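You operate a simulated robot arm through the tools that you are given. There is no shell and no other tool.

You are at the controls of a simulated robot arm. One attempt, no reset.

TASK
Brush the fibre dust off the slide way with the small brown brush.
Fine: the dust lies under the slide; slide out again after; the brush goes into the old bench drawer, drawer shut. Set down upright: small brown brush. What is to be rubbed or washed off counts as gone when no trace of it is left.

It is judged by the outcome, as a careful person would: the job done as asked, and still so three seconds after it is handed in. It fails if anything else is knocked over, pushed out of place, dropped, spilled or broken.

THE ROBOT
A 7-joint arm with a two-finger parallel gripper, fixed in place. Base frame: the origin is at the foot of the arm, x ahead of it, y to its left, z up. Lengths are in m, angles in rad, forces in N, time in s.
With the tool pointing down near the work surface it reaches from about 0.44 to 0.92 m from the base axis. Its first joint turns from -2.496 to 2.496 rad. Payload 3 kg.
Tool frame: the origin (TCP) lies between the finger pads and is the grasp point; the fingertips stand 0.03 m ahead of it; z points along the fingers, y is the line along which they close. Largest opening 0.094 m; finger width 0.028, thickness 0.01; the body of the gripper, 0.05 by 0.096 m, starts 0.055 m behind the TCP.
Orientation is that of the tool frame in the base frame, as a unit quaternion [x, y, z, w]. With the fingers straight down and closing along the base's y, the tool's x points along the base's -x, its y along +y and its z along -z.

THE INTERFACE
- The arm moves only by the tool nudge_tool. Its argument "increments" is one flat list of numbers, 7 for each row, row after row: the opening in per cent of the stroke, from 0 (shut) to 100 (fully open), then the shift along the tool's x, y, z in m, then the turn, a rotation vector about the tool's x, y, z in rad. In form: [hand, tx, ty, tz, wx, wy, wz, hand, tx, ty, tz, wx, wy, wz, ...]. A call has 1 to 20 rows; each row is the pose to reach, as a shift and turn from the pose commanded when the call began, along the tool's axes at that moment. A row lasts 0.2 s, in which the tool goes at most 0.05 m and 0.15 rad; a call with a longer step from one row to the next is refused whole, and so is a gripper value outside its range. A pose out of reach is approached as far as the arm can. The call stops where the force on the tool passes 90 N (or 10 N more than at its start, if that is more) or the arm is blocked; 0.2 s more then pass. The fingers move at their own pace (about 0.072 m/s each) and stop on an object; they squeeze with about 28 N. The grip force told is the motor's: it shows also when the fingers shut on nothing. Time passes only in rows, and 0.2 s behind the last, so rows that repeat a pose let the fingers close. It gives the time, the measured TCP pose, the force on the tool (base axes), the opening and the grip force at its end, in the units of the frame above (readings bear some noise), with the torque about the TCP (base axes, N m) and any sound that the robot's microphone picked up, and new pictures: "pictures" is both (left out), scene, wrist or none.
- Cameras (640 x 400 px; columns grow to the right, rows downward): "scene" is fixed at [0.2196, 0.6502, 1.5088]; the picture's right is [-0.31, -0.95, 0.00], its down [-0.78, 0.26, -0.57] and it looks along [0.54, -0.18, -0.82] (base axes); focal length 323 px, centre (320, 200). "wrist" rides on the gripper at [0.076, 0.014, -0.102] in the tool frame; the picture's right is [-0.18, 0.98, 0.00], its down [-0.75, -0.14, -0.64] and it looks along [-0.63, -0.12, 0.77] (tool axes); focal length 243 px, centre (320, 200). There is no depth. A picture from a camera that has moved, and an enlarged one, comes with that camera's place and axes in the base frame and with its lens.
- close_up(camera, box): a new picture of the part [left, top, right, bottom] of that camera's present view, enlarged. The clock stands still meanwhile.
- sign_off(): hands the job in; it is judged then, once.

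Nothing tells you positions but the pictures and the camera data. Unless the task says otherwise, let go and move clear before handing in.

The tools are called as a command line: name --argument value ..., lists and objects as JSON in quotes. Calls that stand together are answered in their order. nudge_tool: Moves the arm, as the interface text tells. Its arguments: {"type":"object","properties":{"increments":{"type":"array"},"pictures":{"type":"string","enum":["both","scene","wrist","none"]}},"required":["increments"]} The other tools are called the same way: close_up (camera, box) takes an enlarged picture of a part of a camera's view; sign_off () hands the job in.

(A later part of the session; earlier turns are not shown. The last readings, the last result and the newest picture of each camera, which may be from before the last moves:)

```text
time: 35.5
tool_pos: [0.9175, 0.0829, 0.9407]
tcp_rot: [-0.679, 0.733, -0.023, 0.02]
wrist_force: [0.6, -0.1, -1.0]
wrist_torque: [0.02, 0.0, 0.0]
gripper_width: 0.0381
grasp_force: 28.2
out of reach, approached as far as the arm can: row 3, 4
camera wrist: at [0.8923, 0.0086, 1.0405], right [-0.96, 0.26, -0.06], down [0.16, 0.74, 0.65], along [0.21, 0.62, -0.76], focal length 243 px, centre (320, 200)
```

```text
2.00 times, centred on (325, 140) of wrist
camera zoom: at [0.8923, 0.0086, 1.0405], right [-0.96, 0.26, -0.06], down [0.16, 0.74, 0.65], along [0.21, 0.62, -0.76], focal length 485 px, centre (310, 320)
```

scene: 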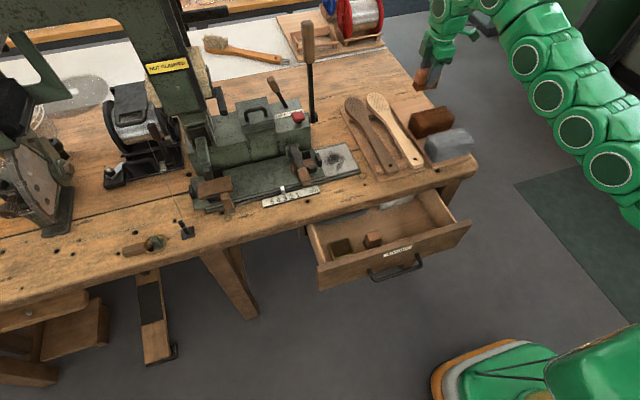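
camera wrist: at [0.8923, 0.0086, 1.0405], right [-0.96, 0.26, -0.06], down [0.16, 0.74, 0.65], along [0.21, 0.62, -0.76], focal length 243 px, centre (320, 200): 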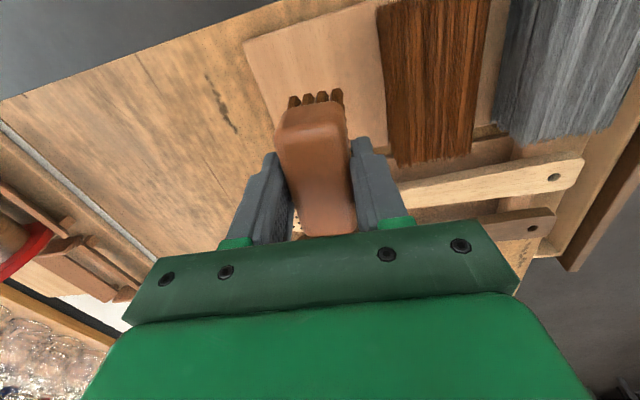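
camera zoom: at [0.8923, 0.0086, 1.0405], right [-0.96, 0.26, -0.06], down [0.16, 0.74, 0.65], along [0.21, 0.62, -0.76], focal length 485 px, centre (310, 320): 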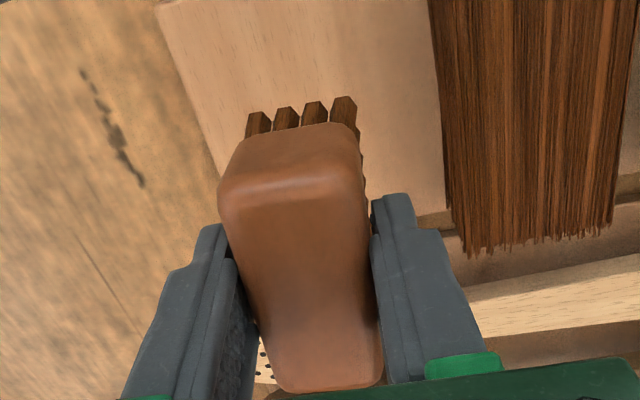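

The brush came away cleanly and the bundles haven't moved. I carry it over to above the dust patch with its long side along y.

nudge_tool --increments '[0, -0.02, 0.025, -0.005, 0, 0, -0.01, 0, -0.055, 0.045, -0.01, -0.005, 0, -0.02, 0, -0.092, 0.06, -0.015, -0.01, 0, -0.03, 0, -0.13, 0.075, -0.02, -0.015, 0, -0.04, 0, -0.168, 0.09, -0.025, -0.02, 0, -0.05, 0, -0.206, 0.103, -0.03, -0.025, 0, -0.06, 0, -0.244, 0.116, -0.035, -0.03, 0, -0.07, 0, -0.282, 0.129, -0.039, -0.03, 0, -0.0756, 0, -0.317, 0.14, -0.039, -0.03, 0, -0.0756]' --pictures "both"

close_up --camera "wrist" --box '[190, 0, 490, 240]'

close_up --camera "scene" --box '[260, 60, 400, 210]'

```text
time: 37.5
tool_pos: [0.8003, 0.4106, 0.9716]
tcp_rot: [-0.706, 0.708, -0.013, 0.009]
wrist_force: [-0.2, -1.3, -1.0]
wrist_torque: [0.01, 0.0, -0.02]
gripper_width: 0.0378
grasp_force: 28.0
camera wrist: at [0.7826, 0.3349, 1.0729], right [-0.98, 0.19, -0.03], down [0.12, 0.76, 0.64], along [0.14, 0.63, -0.77], focal length 243 px, centre (320, 200)
```

scene: 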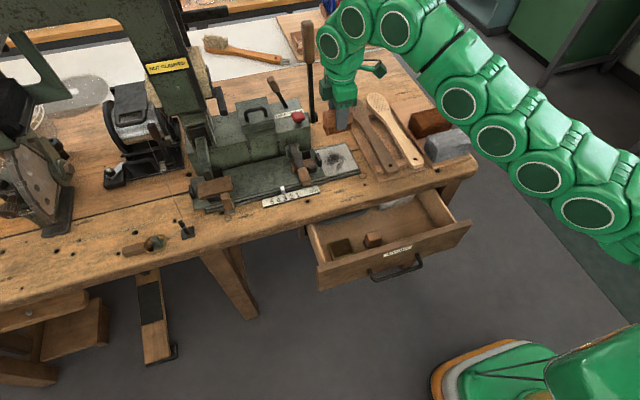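
wrist: 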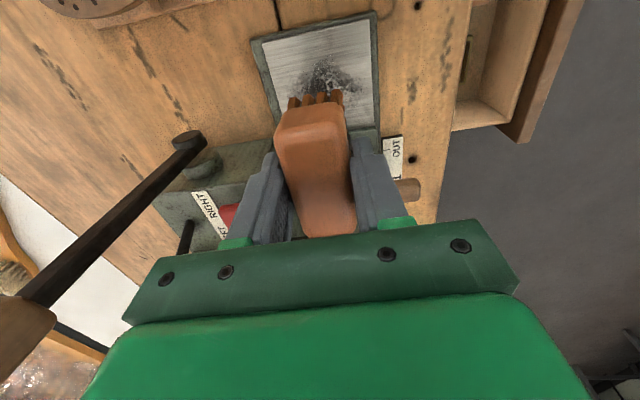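

```text
1.67 times, centred on (340, 120) of wrist
camera zoom: at [0.7826, 0.3349, 1.0729], right [-0.98, 0.19, -0.03], down [0.12, 0.76, 0.64], along [0.14, 0.63, -0.77], focal length 404 px, centre (287, 333)
```

zoom: 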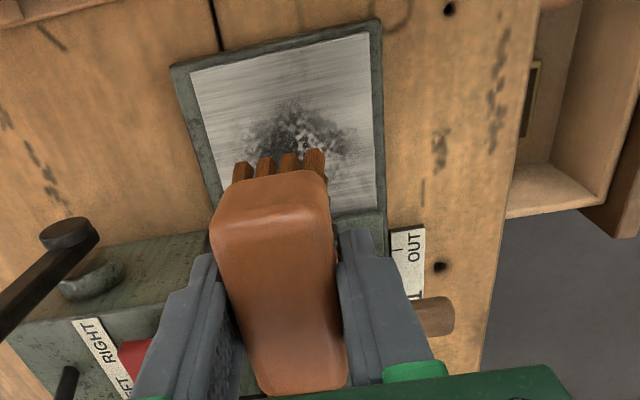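

```text
2.67 times, centred on (330, 135) of scene
camera zoom: at [0.2196, 0.6502, 1.5088], right [-0.31, -0.95, 0.0], down [-0.78, 0.26, -0.57], along [0.54, -0.18, -0.82], focal length 861 px, centre (293, 373)
```

zoom: 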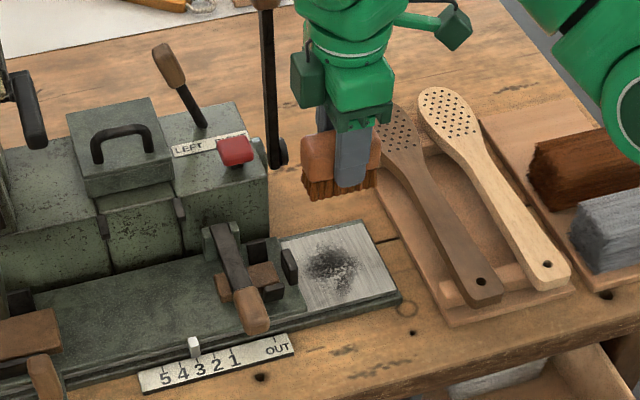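

Brush is poised above the patch (dust about x 0.76–0.845, y 0.378–0.442). I come down at the rear of the patch, stopping just above the way.

nudge_tool --increments '[0, -0.002, -0.01, 0.028, 0, 0, 0, 0, -0.004, -0.02, 0.056, 0, 0, 0, 0, -0.006, -0.03, 0.084, 0, 0, 0, 0, -0.0071, -0.0383, 0.111, 0, 0, 0]' --pictures "both"

close_up --camera "scene" --box '[270, 110, 390, 210]'

close_up --camera "wrist" --box '[190, 0, 490, 240]'

```text
time: 38.5
tool_pos: [0.8229, 0.4018, 0.8675]
tcp_rot: [-0.706, 0.708, -0.013, 0.009]
wrist_force: [-0.5, 0.3, -0.2]
wrist_torque: [-0.01, 0.01, 0.04]
gripper_width: 0.0377
grasp_force: 27.8
out of reach, approached as far as the arm can: row 2, 3, 4
camera wrist: at [0.8058, 0.3264, 0.968], right [-0.98, 0.19, -0.03], down [0.12, 0.76, 0.64], along [0.14, 0.63, -0.77], focal length 243 px, centre (320, 200)
```

scene: 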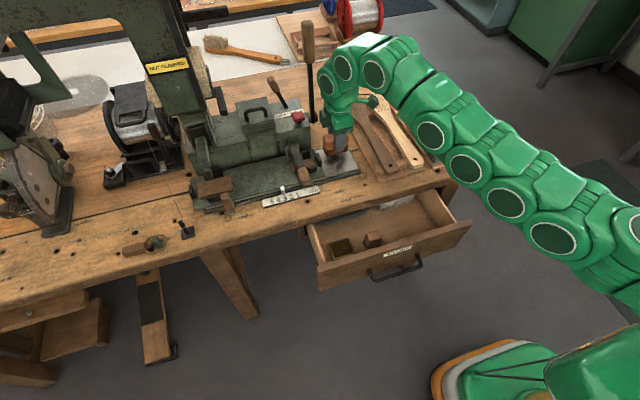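
wrist: 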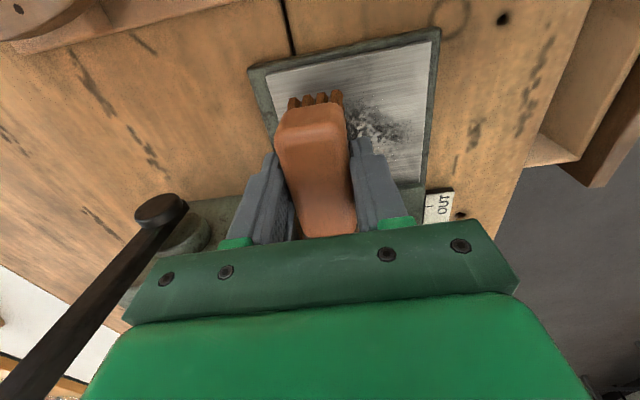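

```text
4.00 times, centred on (330, 160) of scene
camera zoom: at [0.2196, 0.6502, 1.5088], right [-0.31, -0.95, 0.0], down [-0.78, 0.26, -0.57], along [0.54, -0.18, -0.82], focal length 1291 px, centre (280, 360)
```

zoom: 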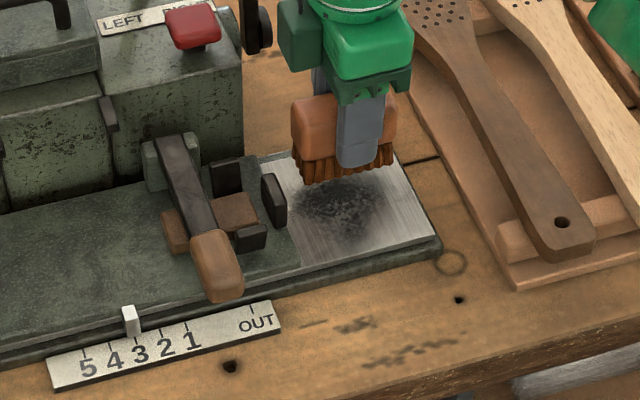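

```text
1.67 times, centred on (340, 120) of wrist
camera zoom: at [0.8058, 0.3264, 0.968], right [-0.98, 0.19, -0.03], down [0.12, 0.76, 0.64], along [0.14, 0.63, -0.77], focal length 404 px, centre (287, 333)
```

zoom: 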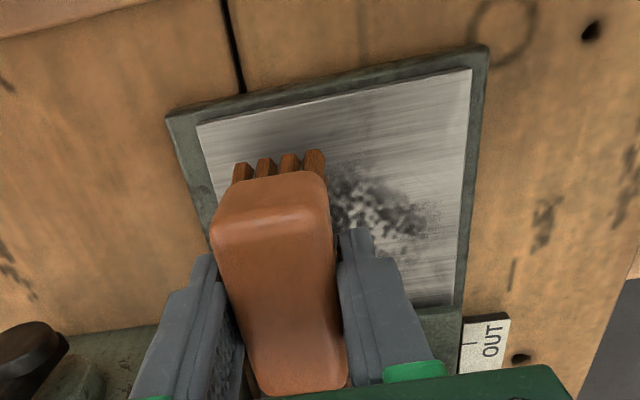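

The arm's straight-down reach ends at about x 0.823 here, so I lean the hand outward about 10° to get the bristles behind the patch.

nudge_tool --increments '[0, 0.002, -0.004, -0.003, 0.05, 0, 0, 0, 0.003, -0.01, -0.0055, 0.1, 0, 0, 0, 0.005, -0.016, -0.0055, 0.15, 0, 0]' --pictures "both"

close_up --camera "scene" --box '[270, 110, 390, 210]'

close_up --camera "wrist" --box '[190, 0, 490, 240]'

```text
time: 39.3
tool_pos: [0.8386, 0.3983, 0.8743]
tcp_rot: [-0.704, 0.705, -0.067, 0.062]
wrist_force: [-0.4, -0.6, -0.8]
wrist_torque: [-0.03, 0.03, 0.01]
gripper_width: 0.0379
grasp_force: 27.7
camera wrist: at [0.8064, 0.3217, 0.971], right [-0.97, 0.19, -0.18], down [0.03, 0.76, 0.65], along [0.26, 0.63, -0.74], focal length 243 px, centre (320, 200)
```

scene: 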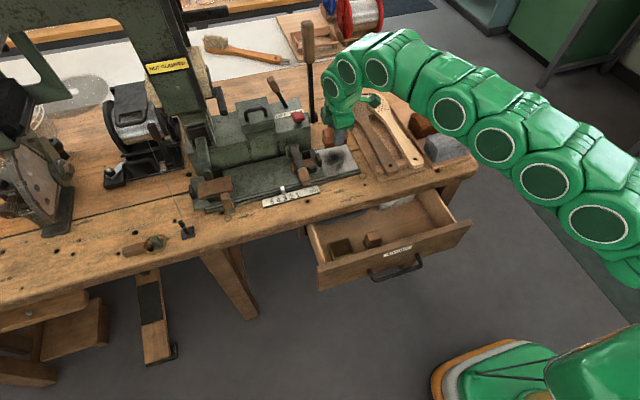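
wrist: 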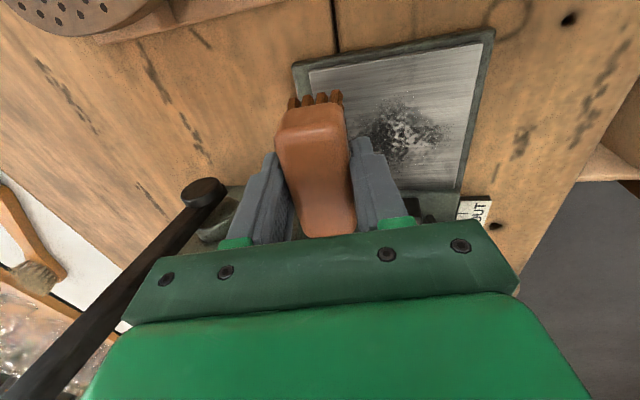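

```text
4.00 times, centred on (330, 160) of scene
camera zoom: at [0.2196, 0.6502, 1.5088], right [-0.31, -0.95, 0.0], down [-0.78, 0.26, -0.57], along [0.54, -0.18, -0.82], focal length 1291 px, centre (280, 360)
```

zoom: 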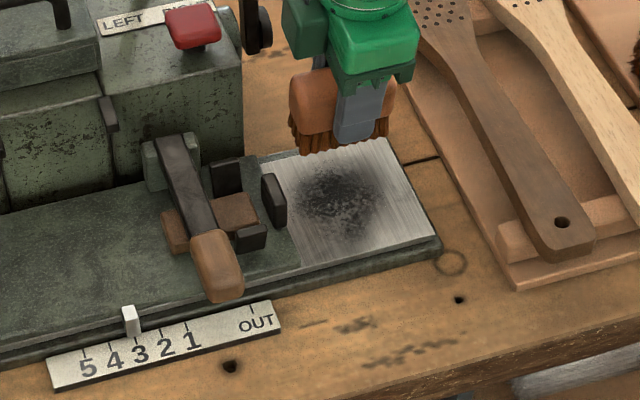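

```text
1.67 times, centred on (340, 120) of wrist
camera zoom: at [0.8064, 0.3217, 0.971], right [-0.97, 0.19, -0.18], down [0.03, 0.76, 0.65], along [0.26, 0.63, -0.74], focal length 404 px, centre (287, 333)
```

zoom: 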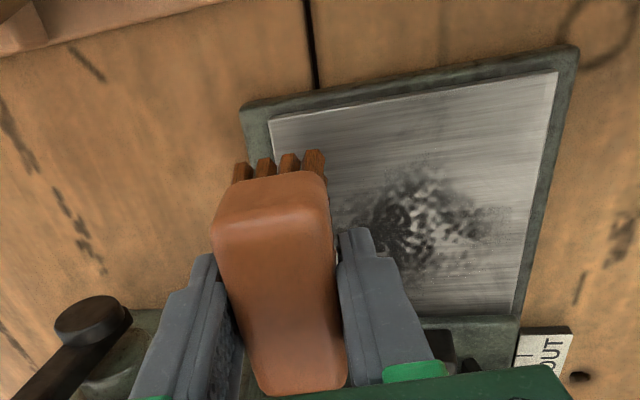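

nudge_tool --increments '[0, -0.007, -0.009, 0.004, 0, 0, 0, 0, -0.0139, -0.0177, 0.008, 0, 0, 0]' --pictures "wrist"

close_up --camera "scene" --box '[270, 110, 390, 210]'

```text
time: 39.9
tool_pos: [0.8584, 0.4128, 0.8681]
tcp_rot: [-0.704, 0.705, -0.066, 0.063]
wrist_force: [-0.3, 0.5, -0.3]
wrist_torque: [0.02, -0.01, 0.03]
gripper_width: 0.0379
grasp_force: 27.9
camera wrist: at [0.8254, 0.3363, 0.966], right [-0.97, 0.19, -0.18], down [0.02, 0.76, 0.65], along [0.26, 0.63, -0.73], focal length 243 px, centre (320, 200)
```

wrist: 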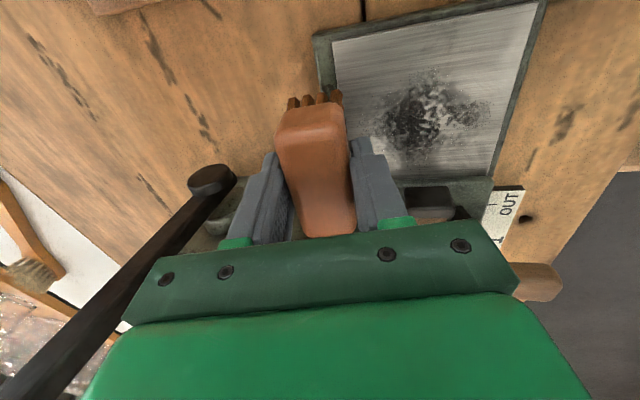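

```text
4.00 times, centred on (330, 160) of scene
camera zoom: at [0.2196, 0.6502, 1.5088], right [-0.31, -0.95, 0.0], down [-0.78, 0.26, -0.57], along [0.54, -0.18, -0.82], focal length 1291 px, centre (280, 360)
```

zoom: 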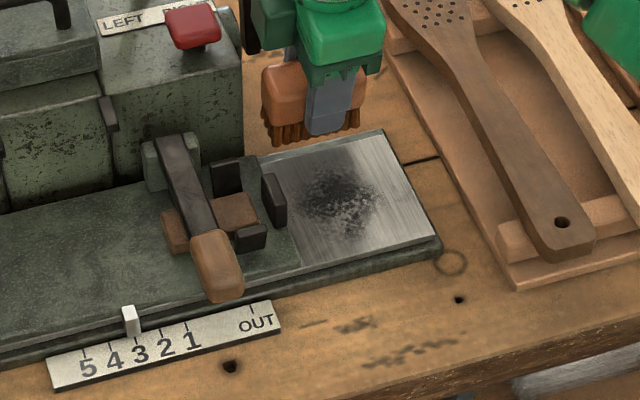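

The bristles are just behind the dust. I lower gently to contact.

nudge_tool --increments '[0, 0, 0.0007, 0.0039, 0, 0, 0, 0, 0, 0.0015, 0.0079, 0, 0, 0, 0, 0, 0.0022, 0.0118, 0, 0, 0]' --pictures "none"

close_up --camera "scene" --box '[290, 120, 370, 190]'

```text
time: 40.7
tool_pos: [0.8584, 0.4119, 0.8561]
tcp_rot: [-0.704, 0.705, -0.067, 0.063]
wrist_force: [0.5, -0.6, 0.5]
wrist_torque: [-0.01, 0.0, 0.02]
gripper_width: 0.0378
grasp_force: 27.9
```

```text
5.71 times, centred on (330, 155) of scene
camera zoom: at [0.2196, 0.6502, 1.5088], right [-0.31, -0.95, 0.0], down [-0.78, 0.26, -0.57], along [0.54, -0.18, -0.82], focal length 1844 px, centre (263, 457)
```

zoom: 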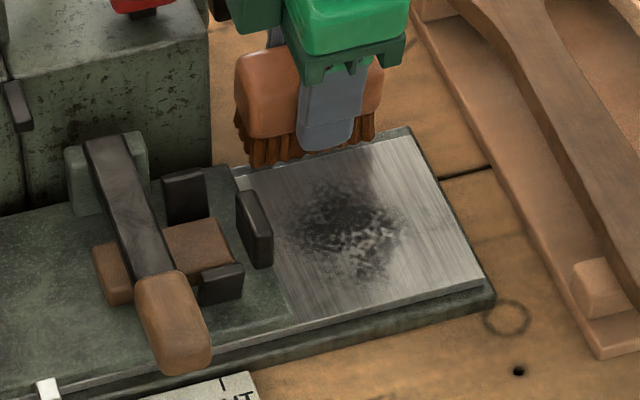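

nudge_tool --increments '[0, 0, 0.0004, 0.002, 0, 0, 0, 0, 0, 0.0007, 0.0039, 0, 0, 0]' --pictures "none"

nudge_tool --increments '[0, 0, 0.0003, 0.0015, 0, 0, 0, 0, 0, 0.0005, 0.0025, 0, 0, 0]' --pictures "none"

```text
time: 41.3
tool_pos: [0.8588, 0.4123, 0.8543]
tcp_rot: [-0.703, 0.706, -0.065, 0.062]
wrist_force: [0.3, -0.3, -0.3]
wrist_torque: [0.01, 0.01, 0.0]
gripper_width: 0.0378
grasp_force: 28.2
```

```text
time: 41.9
tool_pos: [0.8585, 0.413, 0.8505]
tcp_rot: [-0.704, 0.705, -0.066, 0.062]
wrist_force: [-1.2, -0.8, 1.1]
wrist_torque: [0.06, 0.0, -0.01]
gripper_width: 0.038
grasp_force: 27.8
```

nudge_tool --increments '[0, 0, 0.0003, 0.0015, 0, 0, 0, 0, 0, 0.0003, 0.0015, 0, 0, 0]' --pictures "none"

nudge_tool --increments '[0, 0, 0.0003, 0.0015, 0, 0, 0, 0, 0, 0.0003, 0.0015, 0, 0, 0]' --pictures "both"

close_up --camera "scene" --box '[290, 120, 370, 190]'

```text
time: 42.5
tool_pos: [0.8589, 0.4122, 0.8508]
tcp_rot: [-0.703, 0.705, -0.066, 0.063]
wrist_force: [-1.4, 3.2, 17.9]
wrist_torque: [0.29, 0.23, -0.03]
gripper_width: 0.0377
grasp_force: 28.1
```

```text
time: 43.1
tool_pos: [0.8587, 0.4109, 0.848]
tcp_rot: [-0.703, 0.705, -0.066, 0.064]
wrist_force: [3.1, 6.5, 28.6]
wrist_torque: [0.01, 0.05, -0.04]
gripper_width: 0.038
grasp_force: 28.2
camera wrist: at [0.8249, 0.3359, 0.9452], right [-0.97, 0.19, -0.18], down [0.02, 0.76, 0.65], along [0.26, 0.63, -0.73], focal length 243 px, centre (320, 200)
```

scene: 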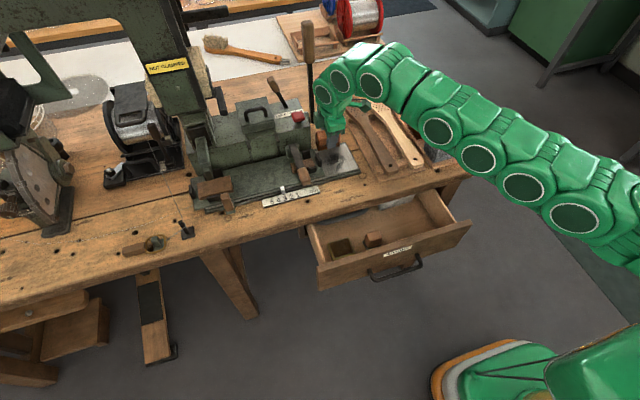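
wrist: 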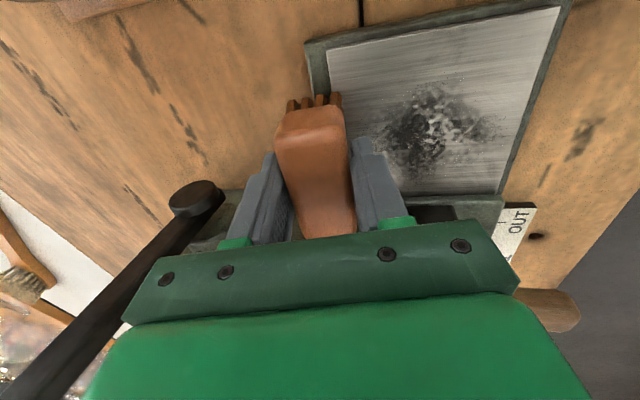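

```text
5.71 times, centred on (330, 155) of scene
camera zoom: at [0.2196, 0.6502, 1.5088], right [-0.31, -0.95, 0.0], down [-0.78, 0.26, -0.57], along [0.54, -0.18, -0.82], focal length 1844 px, centre (263, 457)
```

zoom: 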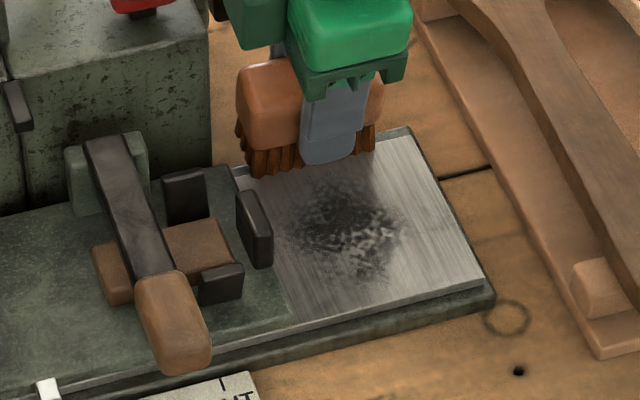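

Contact is made at z≈0.85. I ease off a millimetre and sweep forward toward me across the patch.

nudge_tool --increments '[0, 0, 0.0096, -0.0028, 0, 0, 0, 0, 0.0001, 0.0195, -0.0046, 0, 0, 0, 0, 0.0001, 0.0293, -0.0065, 0, 0, 0, 0, 0.0001, 0.0392, -0.0083, 0, 0, 0, 0, 0.0002, 0.049, -0.0101, 0, 0, 0, 0, 0.0002, 0.0588, -0.0119, 0, 0, 0, 0, 0.0002, 0.0687, -0.0137, 0, 0, 0, 0, 0.0002, 0.0785, -0.0156, 0, 0, 0, 0, 0.0003, 0.0884, -0.0174, 0, 0, 0, 0, 0.0003, 0.0982, -0.0192, 0, 0, 0, 0, 0.0003, 0.108, -0.021, 0, 0, 0, 0, 0.0003, 0.1179, -0.0228, 0, 0, 0]' --pictures "both"

close_up --camera "scene" --box '[290, 120, 370, 190]'

close_up --camera "wrist" --box '[190, 0, 490, 240]'

```text
time: 45.7
tool_pos: [0.7365, 0.412, 0.8476]
tcp_rot: [-0.704, 0.705, -0.066, 0.063]
wrist_force: [-0.4, 0.5, -0.9]
wrist_torque: [0.03, -0.02, -0.02]
gripper_width: 0.0378
grasp_force: 27.9
camera wrist: at [0.7043, 0.3363, 0.9447], right [-0.97, 0.19, -0.18], down [0.02, 0.76, 0.65], along [0.26, 0.63, -0.74], focal length 243 px, centre (320, 200)
```

scene: 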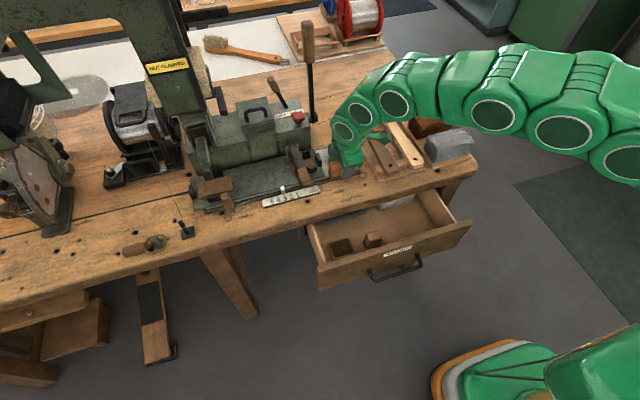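
wrist: 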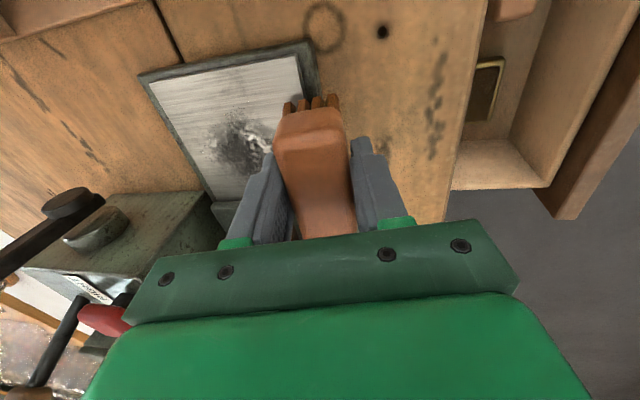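

```text
5.71 times, centred on (330, 155) of scene
camera zoom: at [0.2196, 0.6502, 1.5088], right [-0.31, -0.95, 0.0], down [-0.78, 0.26, -0.57], along [0.54, -0.18, -0.82], focal length 1844 px, centre (263, 457)
```

zoom: 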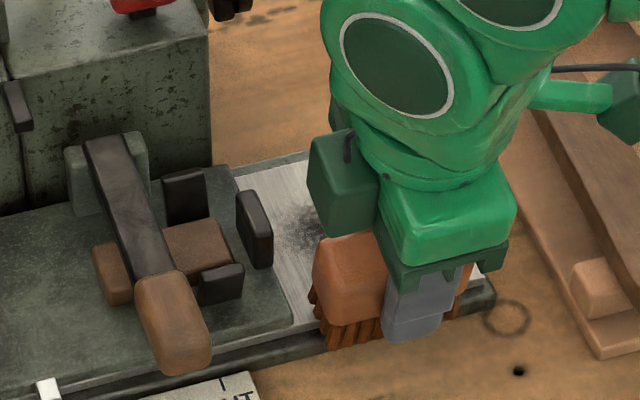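

```text
1.67 times, centred on (340, 120) of wrist
camera zoom: at [0.7043, 0.3363, 0.9447], right [-0.97, 0.19, -0.18], down [0.02, 0.76, 0.65], along [0.26, 0.63, -0.74], focal length 404 px, centre (287, 333)
```

zoom: 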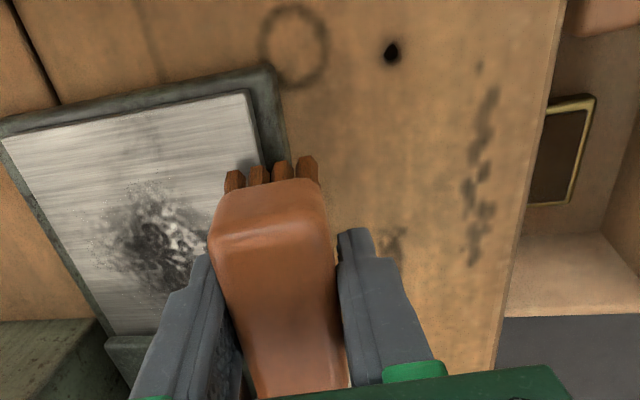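

I lift to see how much came off.

nudge_tool --increments '[0, 0, 0, -0.03, 0, 0, 0, 0, -0.0, 0.02, -0.06, 0, 0, 0]' --pictures "both"

close_up --camera "scene" --box '[290, 120, 370, 190]'

close_up --camera "wrist" --box '[130, 0, 390, 200]'

```text
time: 46.3
tool_pos: [0.7072, 0.4113, 0.9033]
tcp_rot: [-0.704, 0.705, -0.066, 0.061]
wrist_force: [0.3, 0.0, -1.6]
wrist_torque: [0.0, 0.01, 0.01]
gripper_width: 0.0379
grasp_force: 27.9
camera wrist: at [0.6745, 0.3348, 0.9993], right [-0.97, 0.19, -0.18], down [0.03, 0.76, 0.65], along [0.26, 0.63, -0.74], focal length 243 px, centre (320, 200)
```

scene: 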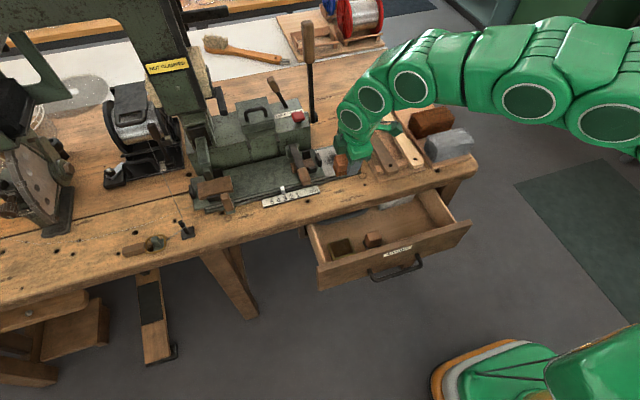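
wrist: 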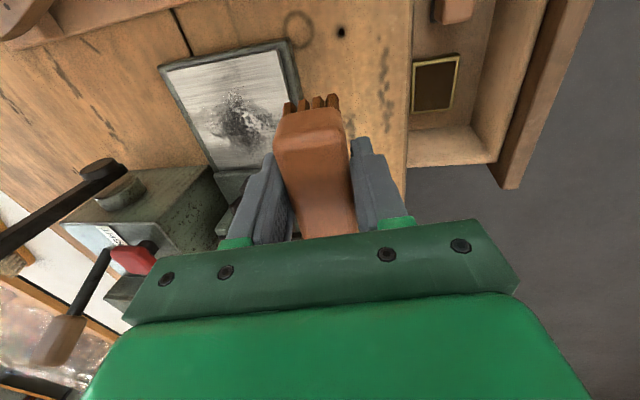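

```text
5.71 times, centred on (330, 155) of scene
camera zoom: at [0.2196, 0.6502, 1.5088], right [-0.31, -0.95, 0.0], down [-0.78, 0.26, -0.57], along [0.54, -0.18, -0.82], focal length 1844 px, centre (263, 457)
```

zoom: 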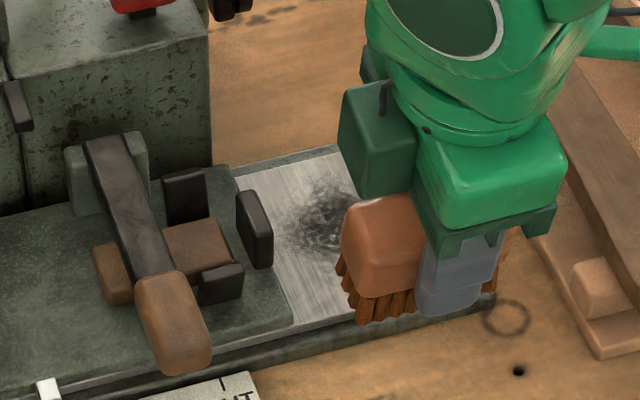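

```text
2.00 times, centred on (260, 100) of wrist
camera zoom: at [0.6745, 0.3348, 0.9993], right [-0.97, 0.19, -0.18], down [0.03, 0.76, 0.65], along [0.26, 0.63, -0.74], focal length 485 px, centre (440, 400)
```

zoom: 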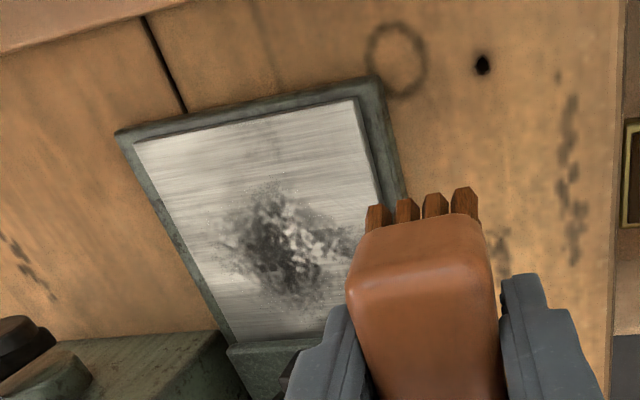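

Some dust remains, so more strokes are needed with firmer contact. I go back behind the patch and press down again.

nudge_tool --increments '[0, -0.0004, -0.0357, 0.015, 0, 0, 0, 0, -0.0007, -0.0714, 0.03, 0, 0, 0, 0, -0.0011, -0.1071, 0.045, 0, 0, 0, 0, -0.0014, -0.1428, 0.0602, 0, 0, 0, 0, -0.0014, -0.1408, 0.0702, 0, 0, 0, 0, -0.0014, -0.1394, 0.078, 0, 0, 0, 0, -0.0014, -0.1386, 0.082, 0, 0, 0, 0, -0.0014, -0.1386, 0.082, 0, 0, 0]' --pictures "none"

close_up --camera "scene" --box '[290, 120, 370, 190]'

```text
time: 48.1
tool_pos: [0.8593, 0.413, 0.8471]
tcp_rot: [-0.704, 0.704, -0.066, 0.062]
wrist_force: [0.3, -0.7, -0.5]
wrist_torque: [-0.03, 0.02, 0.01]
gripper_width: 0.0378
grasp_force: 27.9
```

```text
5.71 times, centred on (330, 155) of scene
camera zoom: at [0.2196, 0.6502, 1.5088], right [-0.31, -0.95, 0.0], down [-0.78, 0.26, -0.57], along [0.54, -0.18, -0.82], focal length 1844 px, centre (263, 457)
```

zoom: 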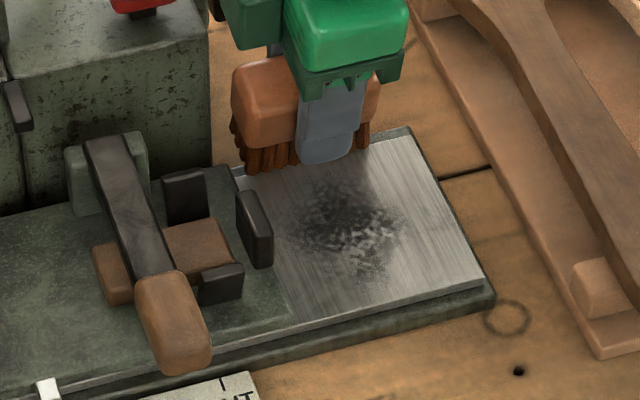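

The patch is clearly lighter after one stroke, so brushing works. I lower to light contact again and stroke.

nudge_tool --increments '[0, 0, 0.0004, 0.002, 0, 0, 0, 0, 0, 0.0004, 0.002, 0, 0, 0]' --pictures "none"

nudge_tool --increments '[0, 0, 0.0002, 0.001, 0, 0, 0, 0, 0, 0.0002, 0.001, 0, 0, 0]' --pictures "none"

```text
time: 48.7
tool_pos: [0.8587, 0.4126, 0.8478]
tcp_rot: [-0.703, 0.705, -0.067, 0.063]
wrist_force: [0.0, 0.1, 16.2]
wrist_torque: [-0.16, 0.12, 0.03]
gripper_width: 0.0375
grasp_force: 27.8
```

```text
time: 49.3
tool_pos: [0.858, 0.412, 0.8466]
tcp_rot: [-0.703, 0.705, -0.066, 0.063]
wrist_force: [5.9, 1.2, 30.6]
wrist_torque: [0.01, -0.12, -0.04]
gripper_width: 0.0381
grasp_force: 28.2
```

nudge_tool --increments '[0, 0, 0.0098, -0.0021, 0, 0, 0, 0, 0.0001, 0.0196, -0.0039, 0, 0, 0, 0, 0.0001, 0.0295, -0.0058, 0, 0, 0, 0, 0.0001, 0.0393, -0.0076, 0, 0, 0, 0, 0.0002, 0.0492, -0.0094, 0, 0, 0]' --pictures "none"

```text
time: 50.5
tool_pos: [0.8079, 0.4129, 0.846]
tcp_rot: [-0.703, 0.705, -0.065, 0.063]
wrist_force: [5.4, 1.4, 12.6]
wrist_torque: [-0.08, -0.15, 0.04]
gripper_width: 0.0377
grasp_force: 28.0
```

nudge_tool --increments '[0, 0, 0.0098, -0.0018, 0, 0, 0, 0, 0.0001, 0.0197, -0.0036, 0, 0, 0, 0, 0.0001, 0.0295, -0.0054, 0, 0, 0, 0, 0.0001, 0.0393, -0.0073, 0, 0, 0, 0, 0.0002, 0.0492, -0.0091, 0, 0, 0, 0, 0.0002, 0.0689, -0.0127, 0, 0, 0, 0, 0.0002, 0.0789, -0.045, 0, 0, 0]' --pictures "both"

close_up --camera "wrist" --box '[130, 0, 390, 200]'

close_up --camera "scene" --box '[290, 120, 370, 190]'

```text
time: 52.1
tool_pos: [0.7217, 0.4141, 0.876]
tcp_rot: [-0.704, 0.705, -0.065, 0.062]
wrist_force: [-0.2, 0.2, -1.1]
wrist_torque: [-0.03, -0.01, 0.01]
gripper_width: 0.0376
grasp_force: 28.1
camera wrist: at [0.6891, 0.3379, 0.9734], right [-0.97, 0.19, -0.18], down [0.02, 0.76, 0.65], along [0.26, 0.63, -0.74], focal length 243 px, centre (320, 200)
```

scene: 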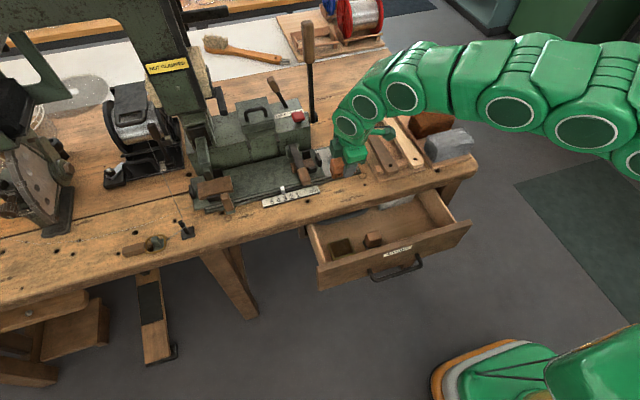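
wrist: 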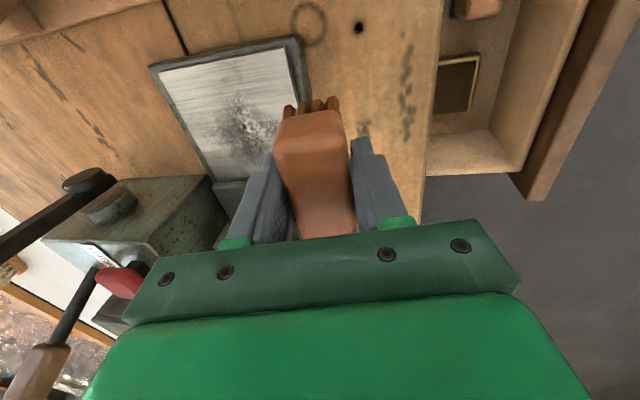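

```text
2.00 times, centred on (260, 100) of wrist
camera zoom: at [0.6891, 0.3379, 0.9734], right [-0.97, 0.19, -0.18], down [0.02, 0.76, 0.65], along [0.26, 0.63, -0.74], focal length 485 px, centre (440, 400)
```

zoom: 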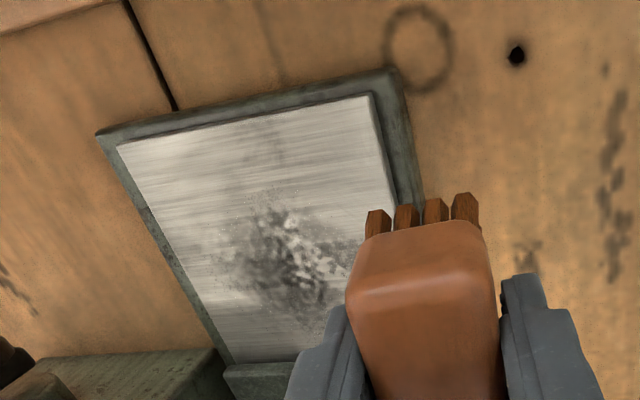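

```text
5.71 times, centred on (330, 155) of scene
camera zoom: at [0.2196, 0.6502, 1.5088], right [-0.31, -0.95, 0.0], down [-0.78, 0.26, -0.57], along [0.54, -0.18, -0.82], focal length 1844 px, centre (263, 457)
```

zoom: 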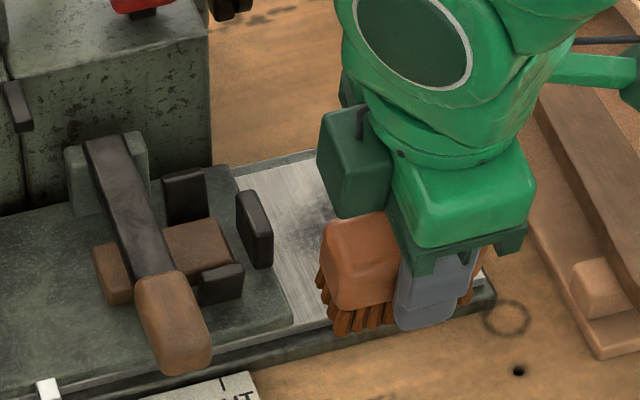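

The dust fades with each stroke. I now brush back and forth several times, staying in light contact.

nudge_tool --increments '[0, 0, -0.0347, 0.0216, 0, 0, 0, 0, 0, -0.032, 0.0361, 0, 0, 0, 0, 0, -0.0517, 0.0398, 0, 0, 0, 0, 0, -0.0714, 0.0434, 0, 0, 0, 0, 0, -0.0911, 0.047, 0, 0, 0, 0, 0, -0.1107, 0.0507, 0, 0, 0, 0, 0, -0.1285, 0.054, 0, 0, 0, 0, 0, -0.1107, 0.0507, 0, 0, 0, 0, 0, -0.0911, 0.047, 0, 0, 0, 0, 0, -0.0714, 0.0434, 0, 0, 0, 0, 0, -0.0517, 0.0398, 0, 0, 0, 0, 0, -0.032, 0.0361, 0, 0, 0, 0, 0, -0.0517, 0.0398, 0, 0, 0, 0, 0, -0.0714, 0.0434, 0, 0, 0, 0, 0, -0.0911, 0.047, 0, 0, 0, 0, 0, -0.1107, 0.0507, 0, 0, 0, 0, 0, -0.1285, 0.054, 0, 0, 0, 0, 0, -0.1107, 0.0507, 0, 0, 0, 0, 0, -0.0911, 0.047, 0, 0, 0, 0, 0, -0.0714, 0.0434, 0, 0, 0]' --pictures "wrist"

close_up --camera "scene" --box '[290, 120, 370, 190]'

```text
time: 56.3
tool_pos: [0.7995, 0.4116, 0.8459]
tcp_rot: [-0.703, 0.706, -0.066, 0.062]
wrist_force: [0.0, 0.2, -0.2]
wrist_torque: [0.0, 0.03, 0.04]
gripper_width: 0.0376
grasp_force: 28.0
camera wrist: at [0.767, 0.3369, 0.943], right [-0.97, 0.19, -0.18], down [0.03, 0.76, 0.65], along [0.26, 0.63, -0.74], focal length 243 px, centre (320, 200)
```

wrist: 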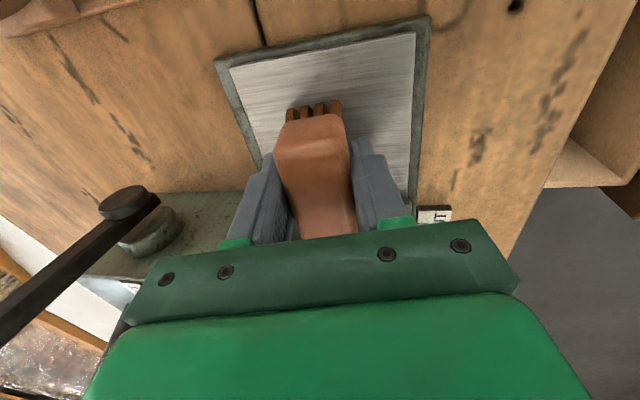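

```text
5.71 times, centred on (330, 155) of scene
camera zoom: at [0.2196, 0.6502, 1.5088], right [-0.31, -0.95, 0.0], down [-0.78, 0.26, -0.57], along [0.54, -0.18, -0.82], focal length 1844 px, centre (263, 457)
```

zoom: 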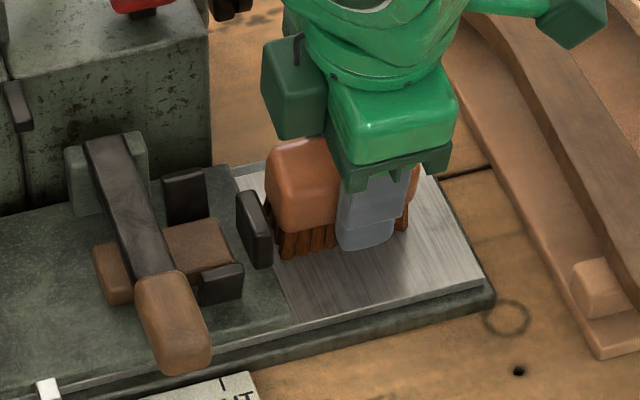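

Most of the dust looks gone. I lift clear to inspect the whole way surface.

nudge_tool --increments '[0, 0, 0, -0.03, 0, 0, 0, 0, -0.0, 0.02, -0.07, 0, 0, 0, 0, -0.0, 0.06, -0.09, 0, 0, 0, 0, 0.0, 0.1, -0.1, 0, 0, 0]' --pictures "both"

close_up --camera "scene" --box '[290, 120, 370, 190]'

close_up --camera "wrist" --box '[130, 0, 390, 200]'

```text
time: 57.3
tool_pos: [0.684, 0.4142, 0.9265]
tcp_rot: [-0.703, 0.706, -0.067, 0.062]
wrist_force: [0.0, -0.5, 0.3]
wrist_torque: [-0.03, 0.01, -0.05]
gripper_width: 0.0376
grasp_force: 27.6
camera wrist: at [0.6508, 0.3377, 1.0227], right [-0.97, 0.19, -0.18], down [0.03, 0.76, 0.65], along [0.26, 0.63, -0.74], focal length 243 px, centre (320, 200)
```

scene: 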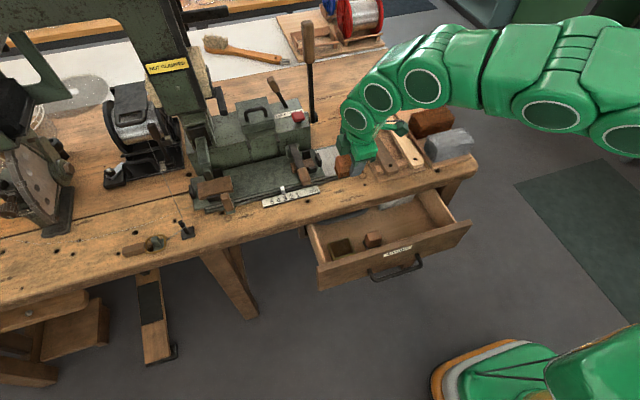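
wrist: 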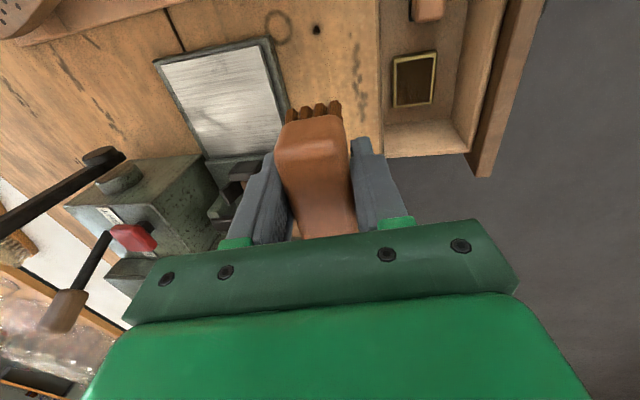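

```text
5.71 times, centred on (330, 155) of scene
camera zoom: at [0.2196, 0.6502, 1.5088], right [-0.31, -0.95, 0.0], down [-0.78, 0.26, -0.57], along [0.54, -0.18, -0.82], focal length 1844 px, centre (263, 457)
```

zoom: 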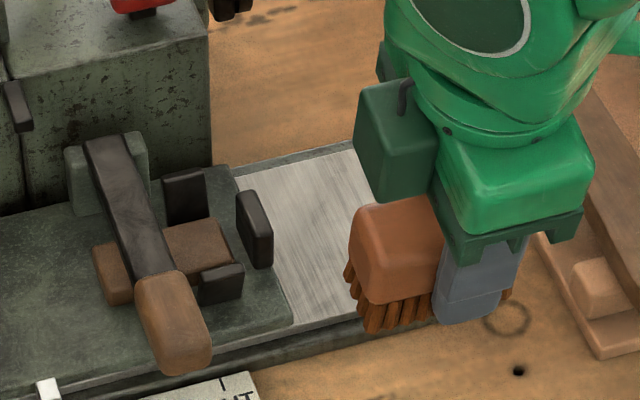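

```text
2.00 times, centred on (260, 100) of wrist
camera zoom: at [0.6508, 0.3377, 1.0227], right [-0.97, 0.19, -0.18], down [0.03, 0.76, 0.65], along [0.26, 0.63, -0.74], focal length 485 px, centre (440, 400)
```

zoom: 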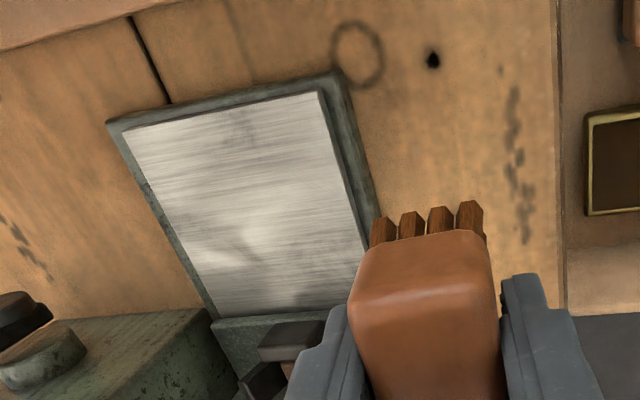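

The way looks clean. I zoom in closely to check for any trace left.

close_up --camera "wrist" --box '[150, 30, 300, 165]'

close_up --camera "scene" --box '[315, 138, 350, 182]'

```text
2.96 times, centred on (225, 98) of wrist
camera zoom: at [0.6508, 0.3377, 1.0227], right [-0.97, 0.19, -0.18], down [0.03, 0.76, 0.65], along [0.26, 0.63, -0.74], focal length 719 px, centre (602, 504)
```

zoom: 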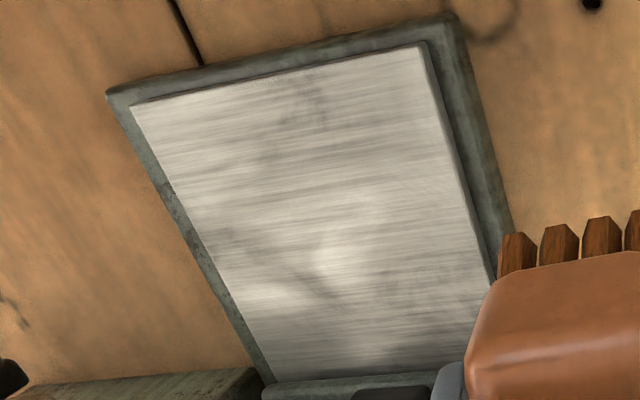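

```text
9.09 times, centred on (332, 160) of scene
camera zoom: at [0.2196, 0.6502, 1.5088], right [-0.31, -0.95, 0.0], down [-0.78, 0.26, -0.57], along [0.54, -0.18, -0.82], focal length 2934 px, centre (206, 564)
```

zoom: 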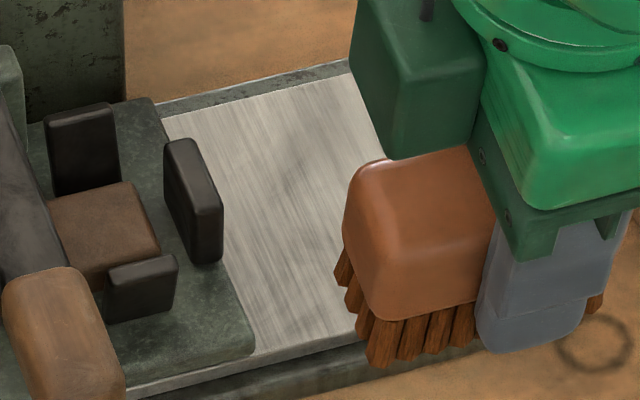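

It looks clean; to be sure no trace remains I do one more set of strokes covering slightly to both sides.

nudge_tool --increments '[0, 0.006, -0.0299, 0.031, 0, 0, 0, 0, 0.01, -0.05, 0.0601, 0, 0, 0, 0, 0.01, -0.0627, 0.0827, 0, 0, 0, 0, 0.01, -0.0606, 0.0938, 0, 0, 0, 0, 0.01, -0.0852, 0.0984, 0, 0, 0, 0, 0.01, -0.1098, 0.1029, 0, 0, 0, 0, 0.01, -0.1344, 0.1075, 0, 0, 0, 0, 0.01, -0.157, 0.1117, 0, 0, 0, 0, -0.004, -0.157, 0.1117, 0, 0, 0, 0, -0.004, -0.1344, 0.1075, 0, 0, 0, 0, -0.004, -0.1098, 0.1029, 0, 0, 0, 0, -0.004, -0.0852, 0.0984, 0, 0, 0, 0, -0.004, -0.0606, 0.0938, 0, 0, 0, 0, 0.003, -0.0852, 0.0984, 0, 0, 0, 0, 0.003, -0.1098, 0.1029, 0, 0, 0, 0, 0.003, -0.1344, 0.1075, 0, 0, 0, 0, 0.003, -0.157, 0.1117, 0, 0, 0, 0, 0.003, -0.1344, 0.1075, 0, 0, 0, 0, 0.003, -0.1098, 0.1029, 0, 0, 0, 0, 0.003, -0.0852, 0.0984, 0, 0, 0]' --pictures "wrist"

```text
time: 61.5
tool_pos: [0.7857, 0.4098, 0.8476]
tcp_rot: [-0.703, 0.705, -0.067, 0.063]
wrist_force: [0.6, 0.0, -1.0]
wrist_torque: [-0.03, -0.02, 0.0]
gripper_width: 0.0379
grasp_force: 27.8
camera wrist: at [0.7528, 0.3338, 0.9433], right [-0.97, 0.19, -0.18], down [0.02, 0.76, 0.65], along [0.26, 0.63, -0.74], focal length 243 px, centre (320, 200)
```

wrist: 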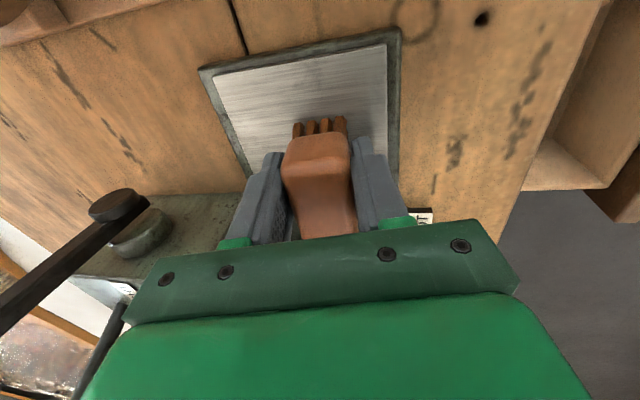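

nudge_tool --increments '[0, 0, 0, -0.03, 0, 0, 0, 0, -0.0, 0.02, -0.07, 0, 0, 0, 0, -0.0, 0.06, -0.09, 0, 0, 0, 0, 0.0, 0.1, -0.1, 0, 0, 0]' --pictures "both"

close_up --camera "scene" --box '[300, 120, 380, 190]'

close_up --camera "wrist" --box '[130, 0, 390, 200]'

close_up --camera "wrist" --box '[230, 80, 400, 250]'

```text
time: 62.5
tool_pos: [0.6664, 0.4083, 0.927]
tcp_rot: [-0.703, 0.705, -0.066, 0.063]
wrist_force: [0.4, -0.1, 0.0]
wrist_torque: [0.04, 0.0, -0.01]
gripper_width: 0.0381
grasp_force: 28.2
camera wrist: at [0.6348, 0.333, 1.0231], right [-0.97, 0.19, -0.18], down [0.02, 0.76, 0.65], along [0.26, 0.63, -0.74], focal length 243 px, centre (320, 200)
```

scene: 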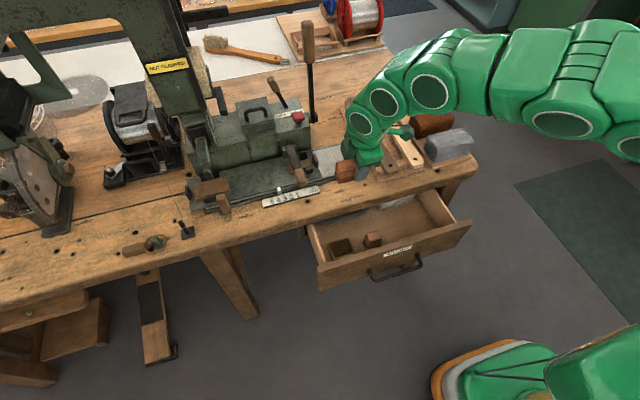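
wrist: 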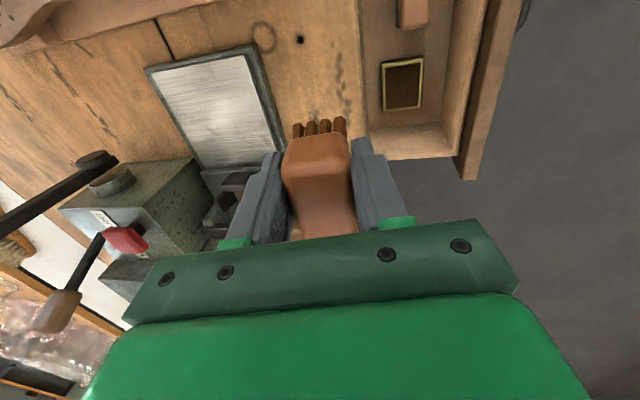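

```text
5.71 times, centred on (340, 155) of scene
camera zoom: at [0.2196, 0.6502, 1.5088], right [-0.31, -0.95, 0.0], down [-0.78, 0.26, -0.57], along [0.54, -0.18, -0.82], focal length 1844 px, centre (206, 457)
```

zoom: 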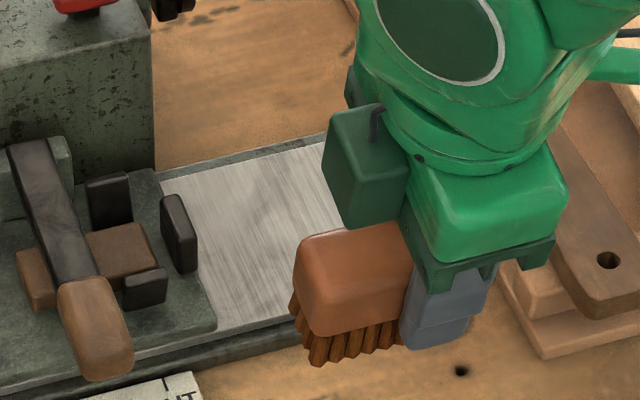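

```text
2.00 times, centred on (260, 100) of wrist
camera zoom: at [0.6348, 0.333, 1.0231], right [-0.97, 0.19, -0.18], down [0.02, 0.76, 0.65], along [0.26, 0.63, -0.74], focal length 485 px, centre (440, 400)
```

zoom: 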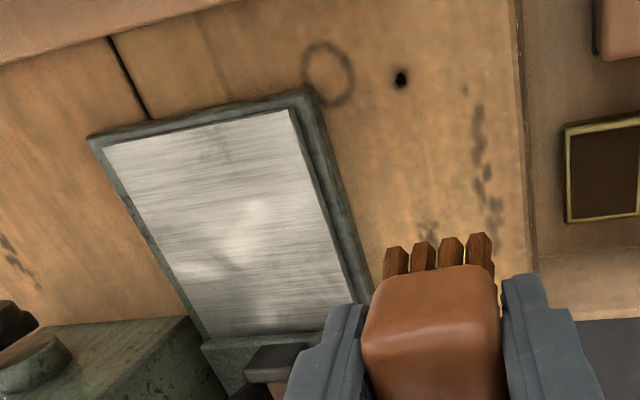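

```text
2.35 times, centred on (315, 165) of wrist
camera zoom: at [0.6348, 0.333, 1.0231], right [-0.97, 0.19, -0.18], down [0.02, 0.76, 0.65], along [0.26, 0.63, -0.74], focal length 571 px, centre (332, 282)
```

zoom: 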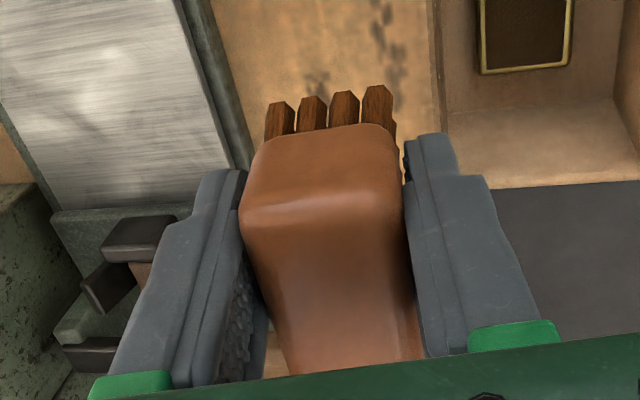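

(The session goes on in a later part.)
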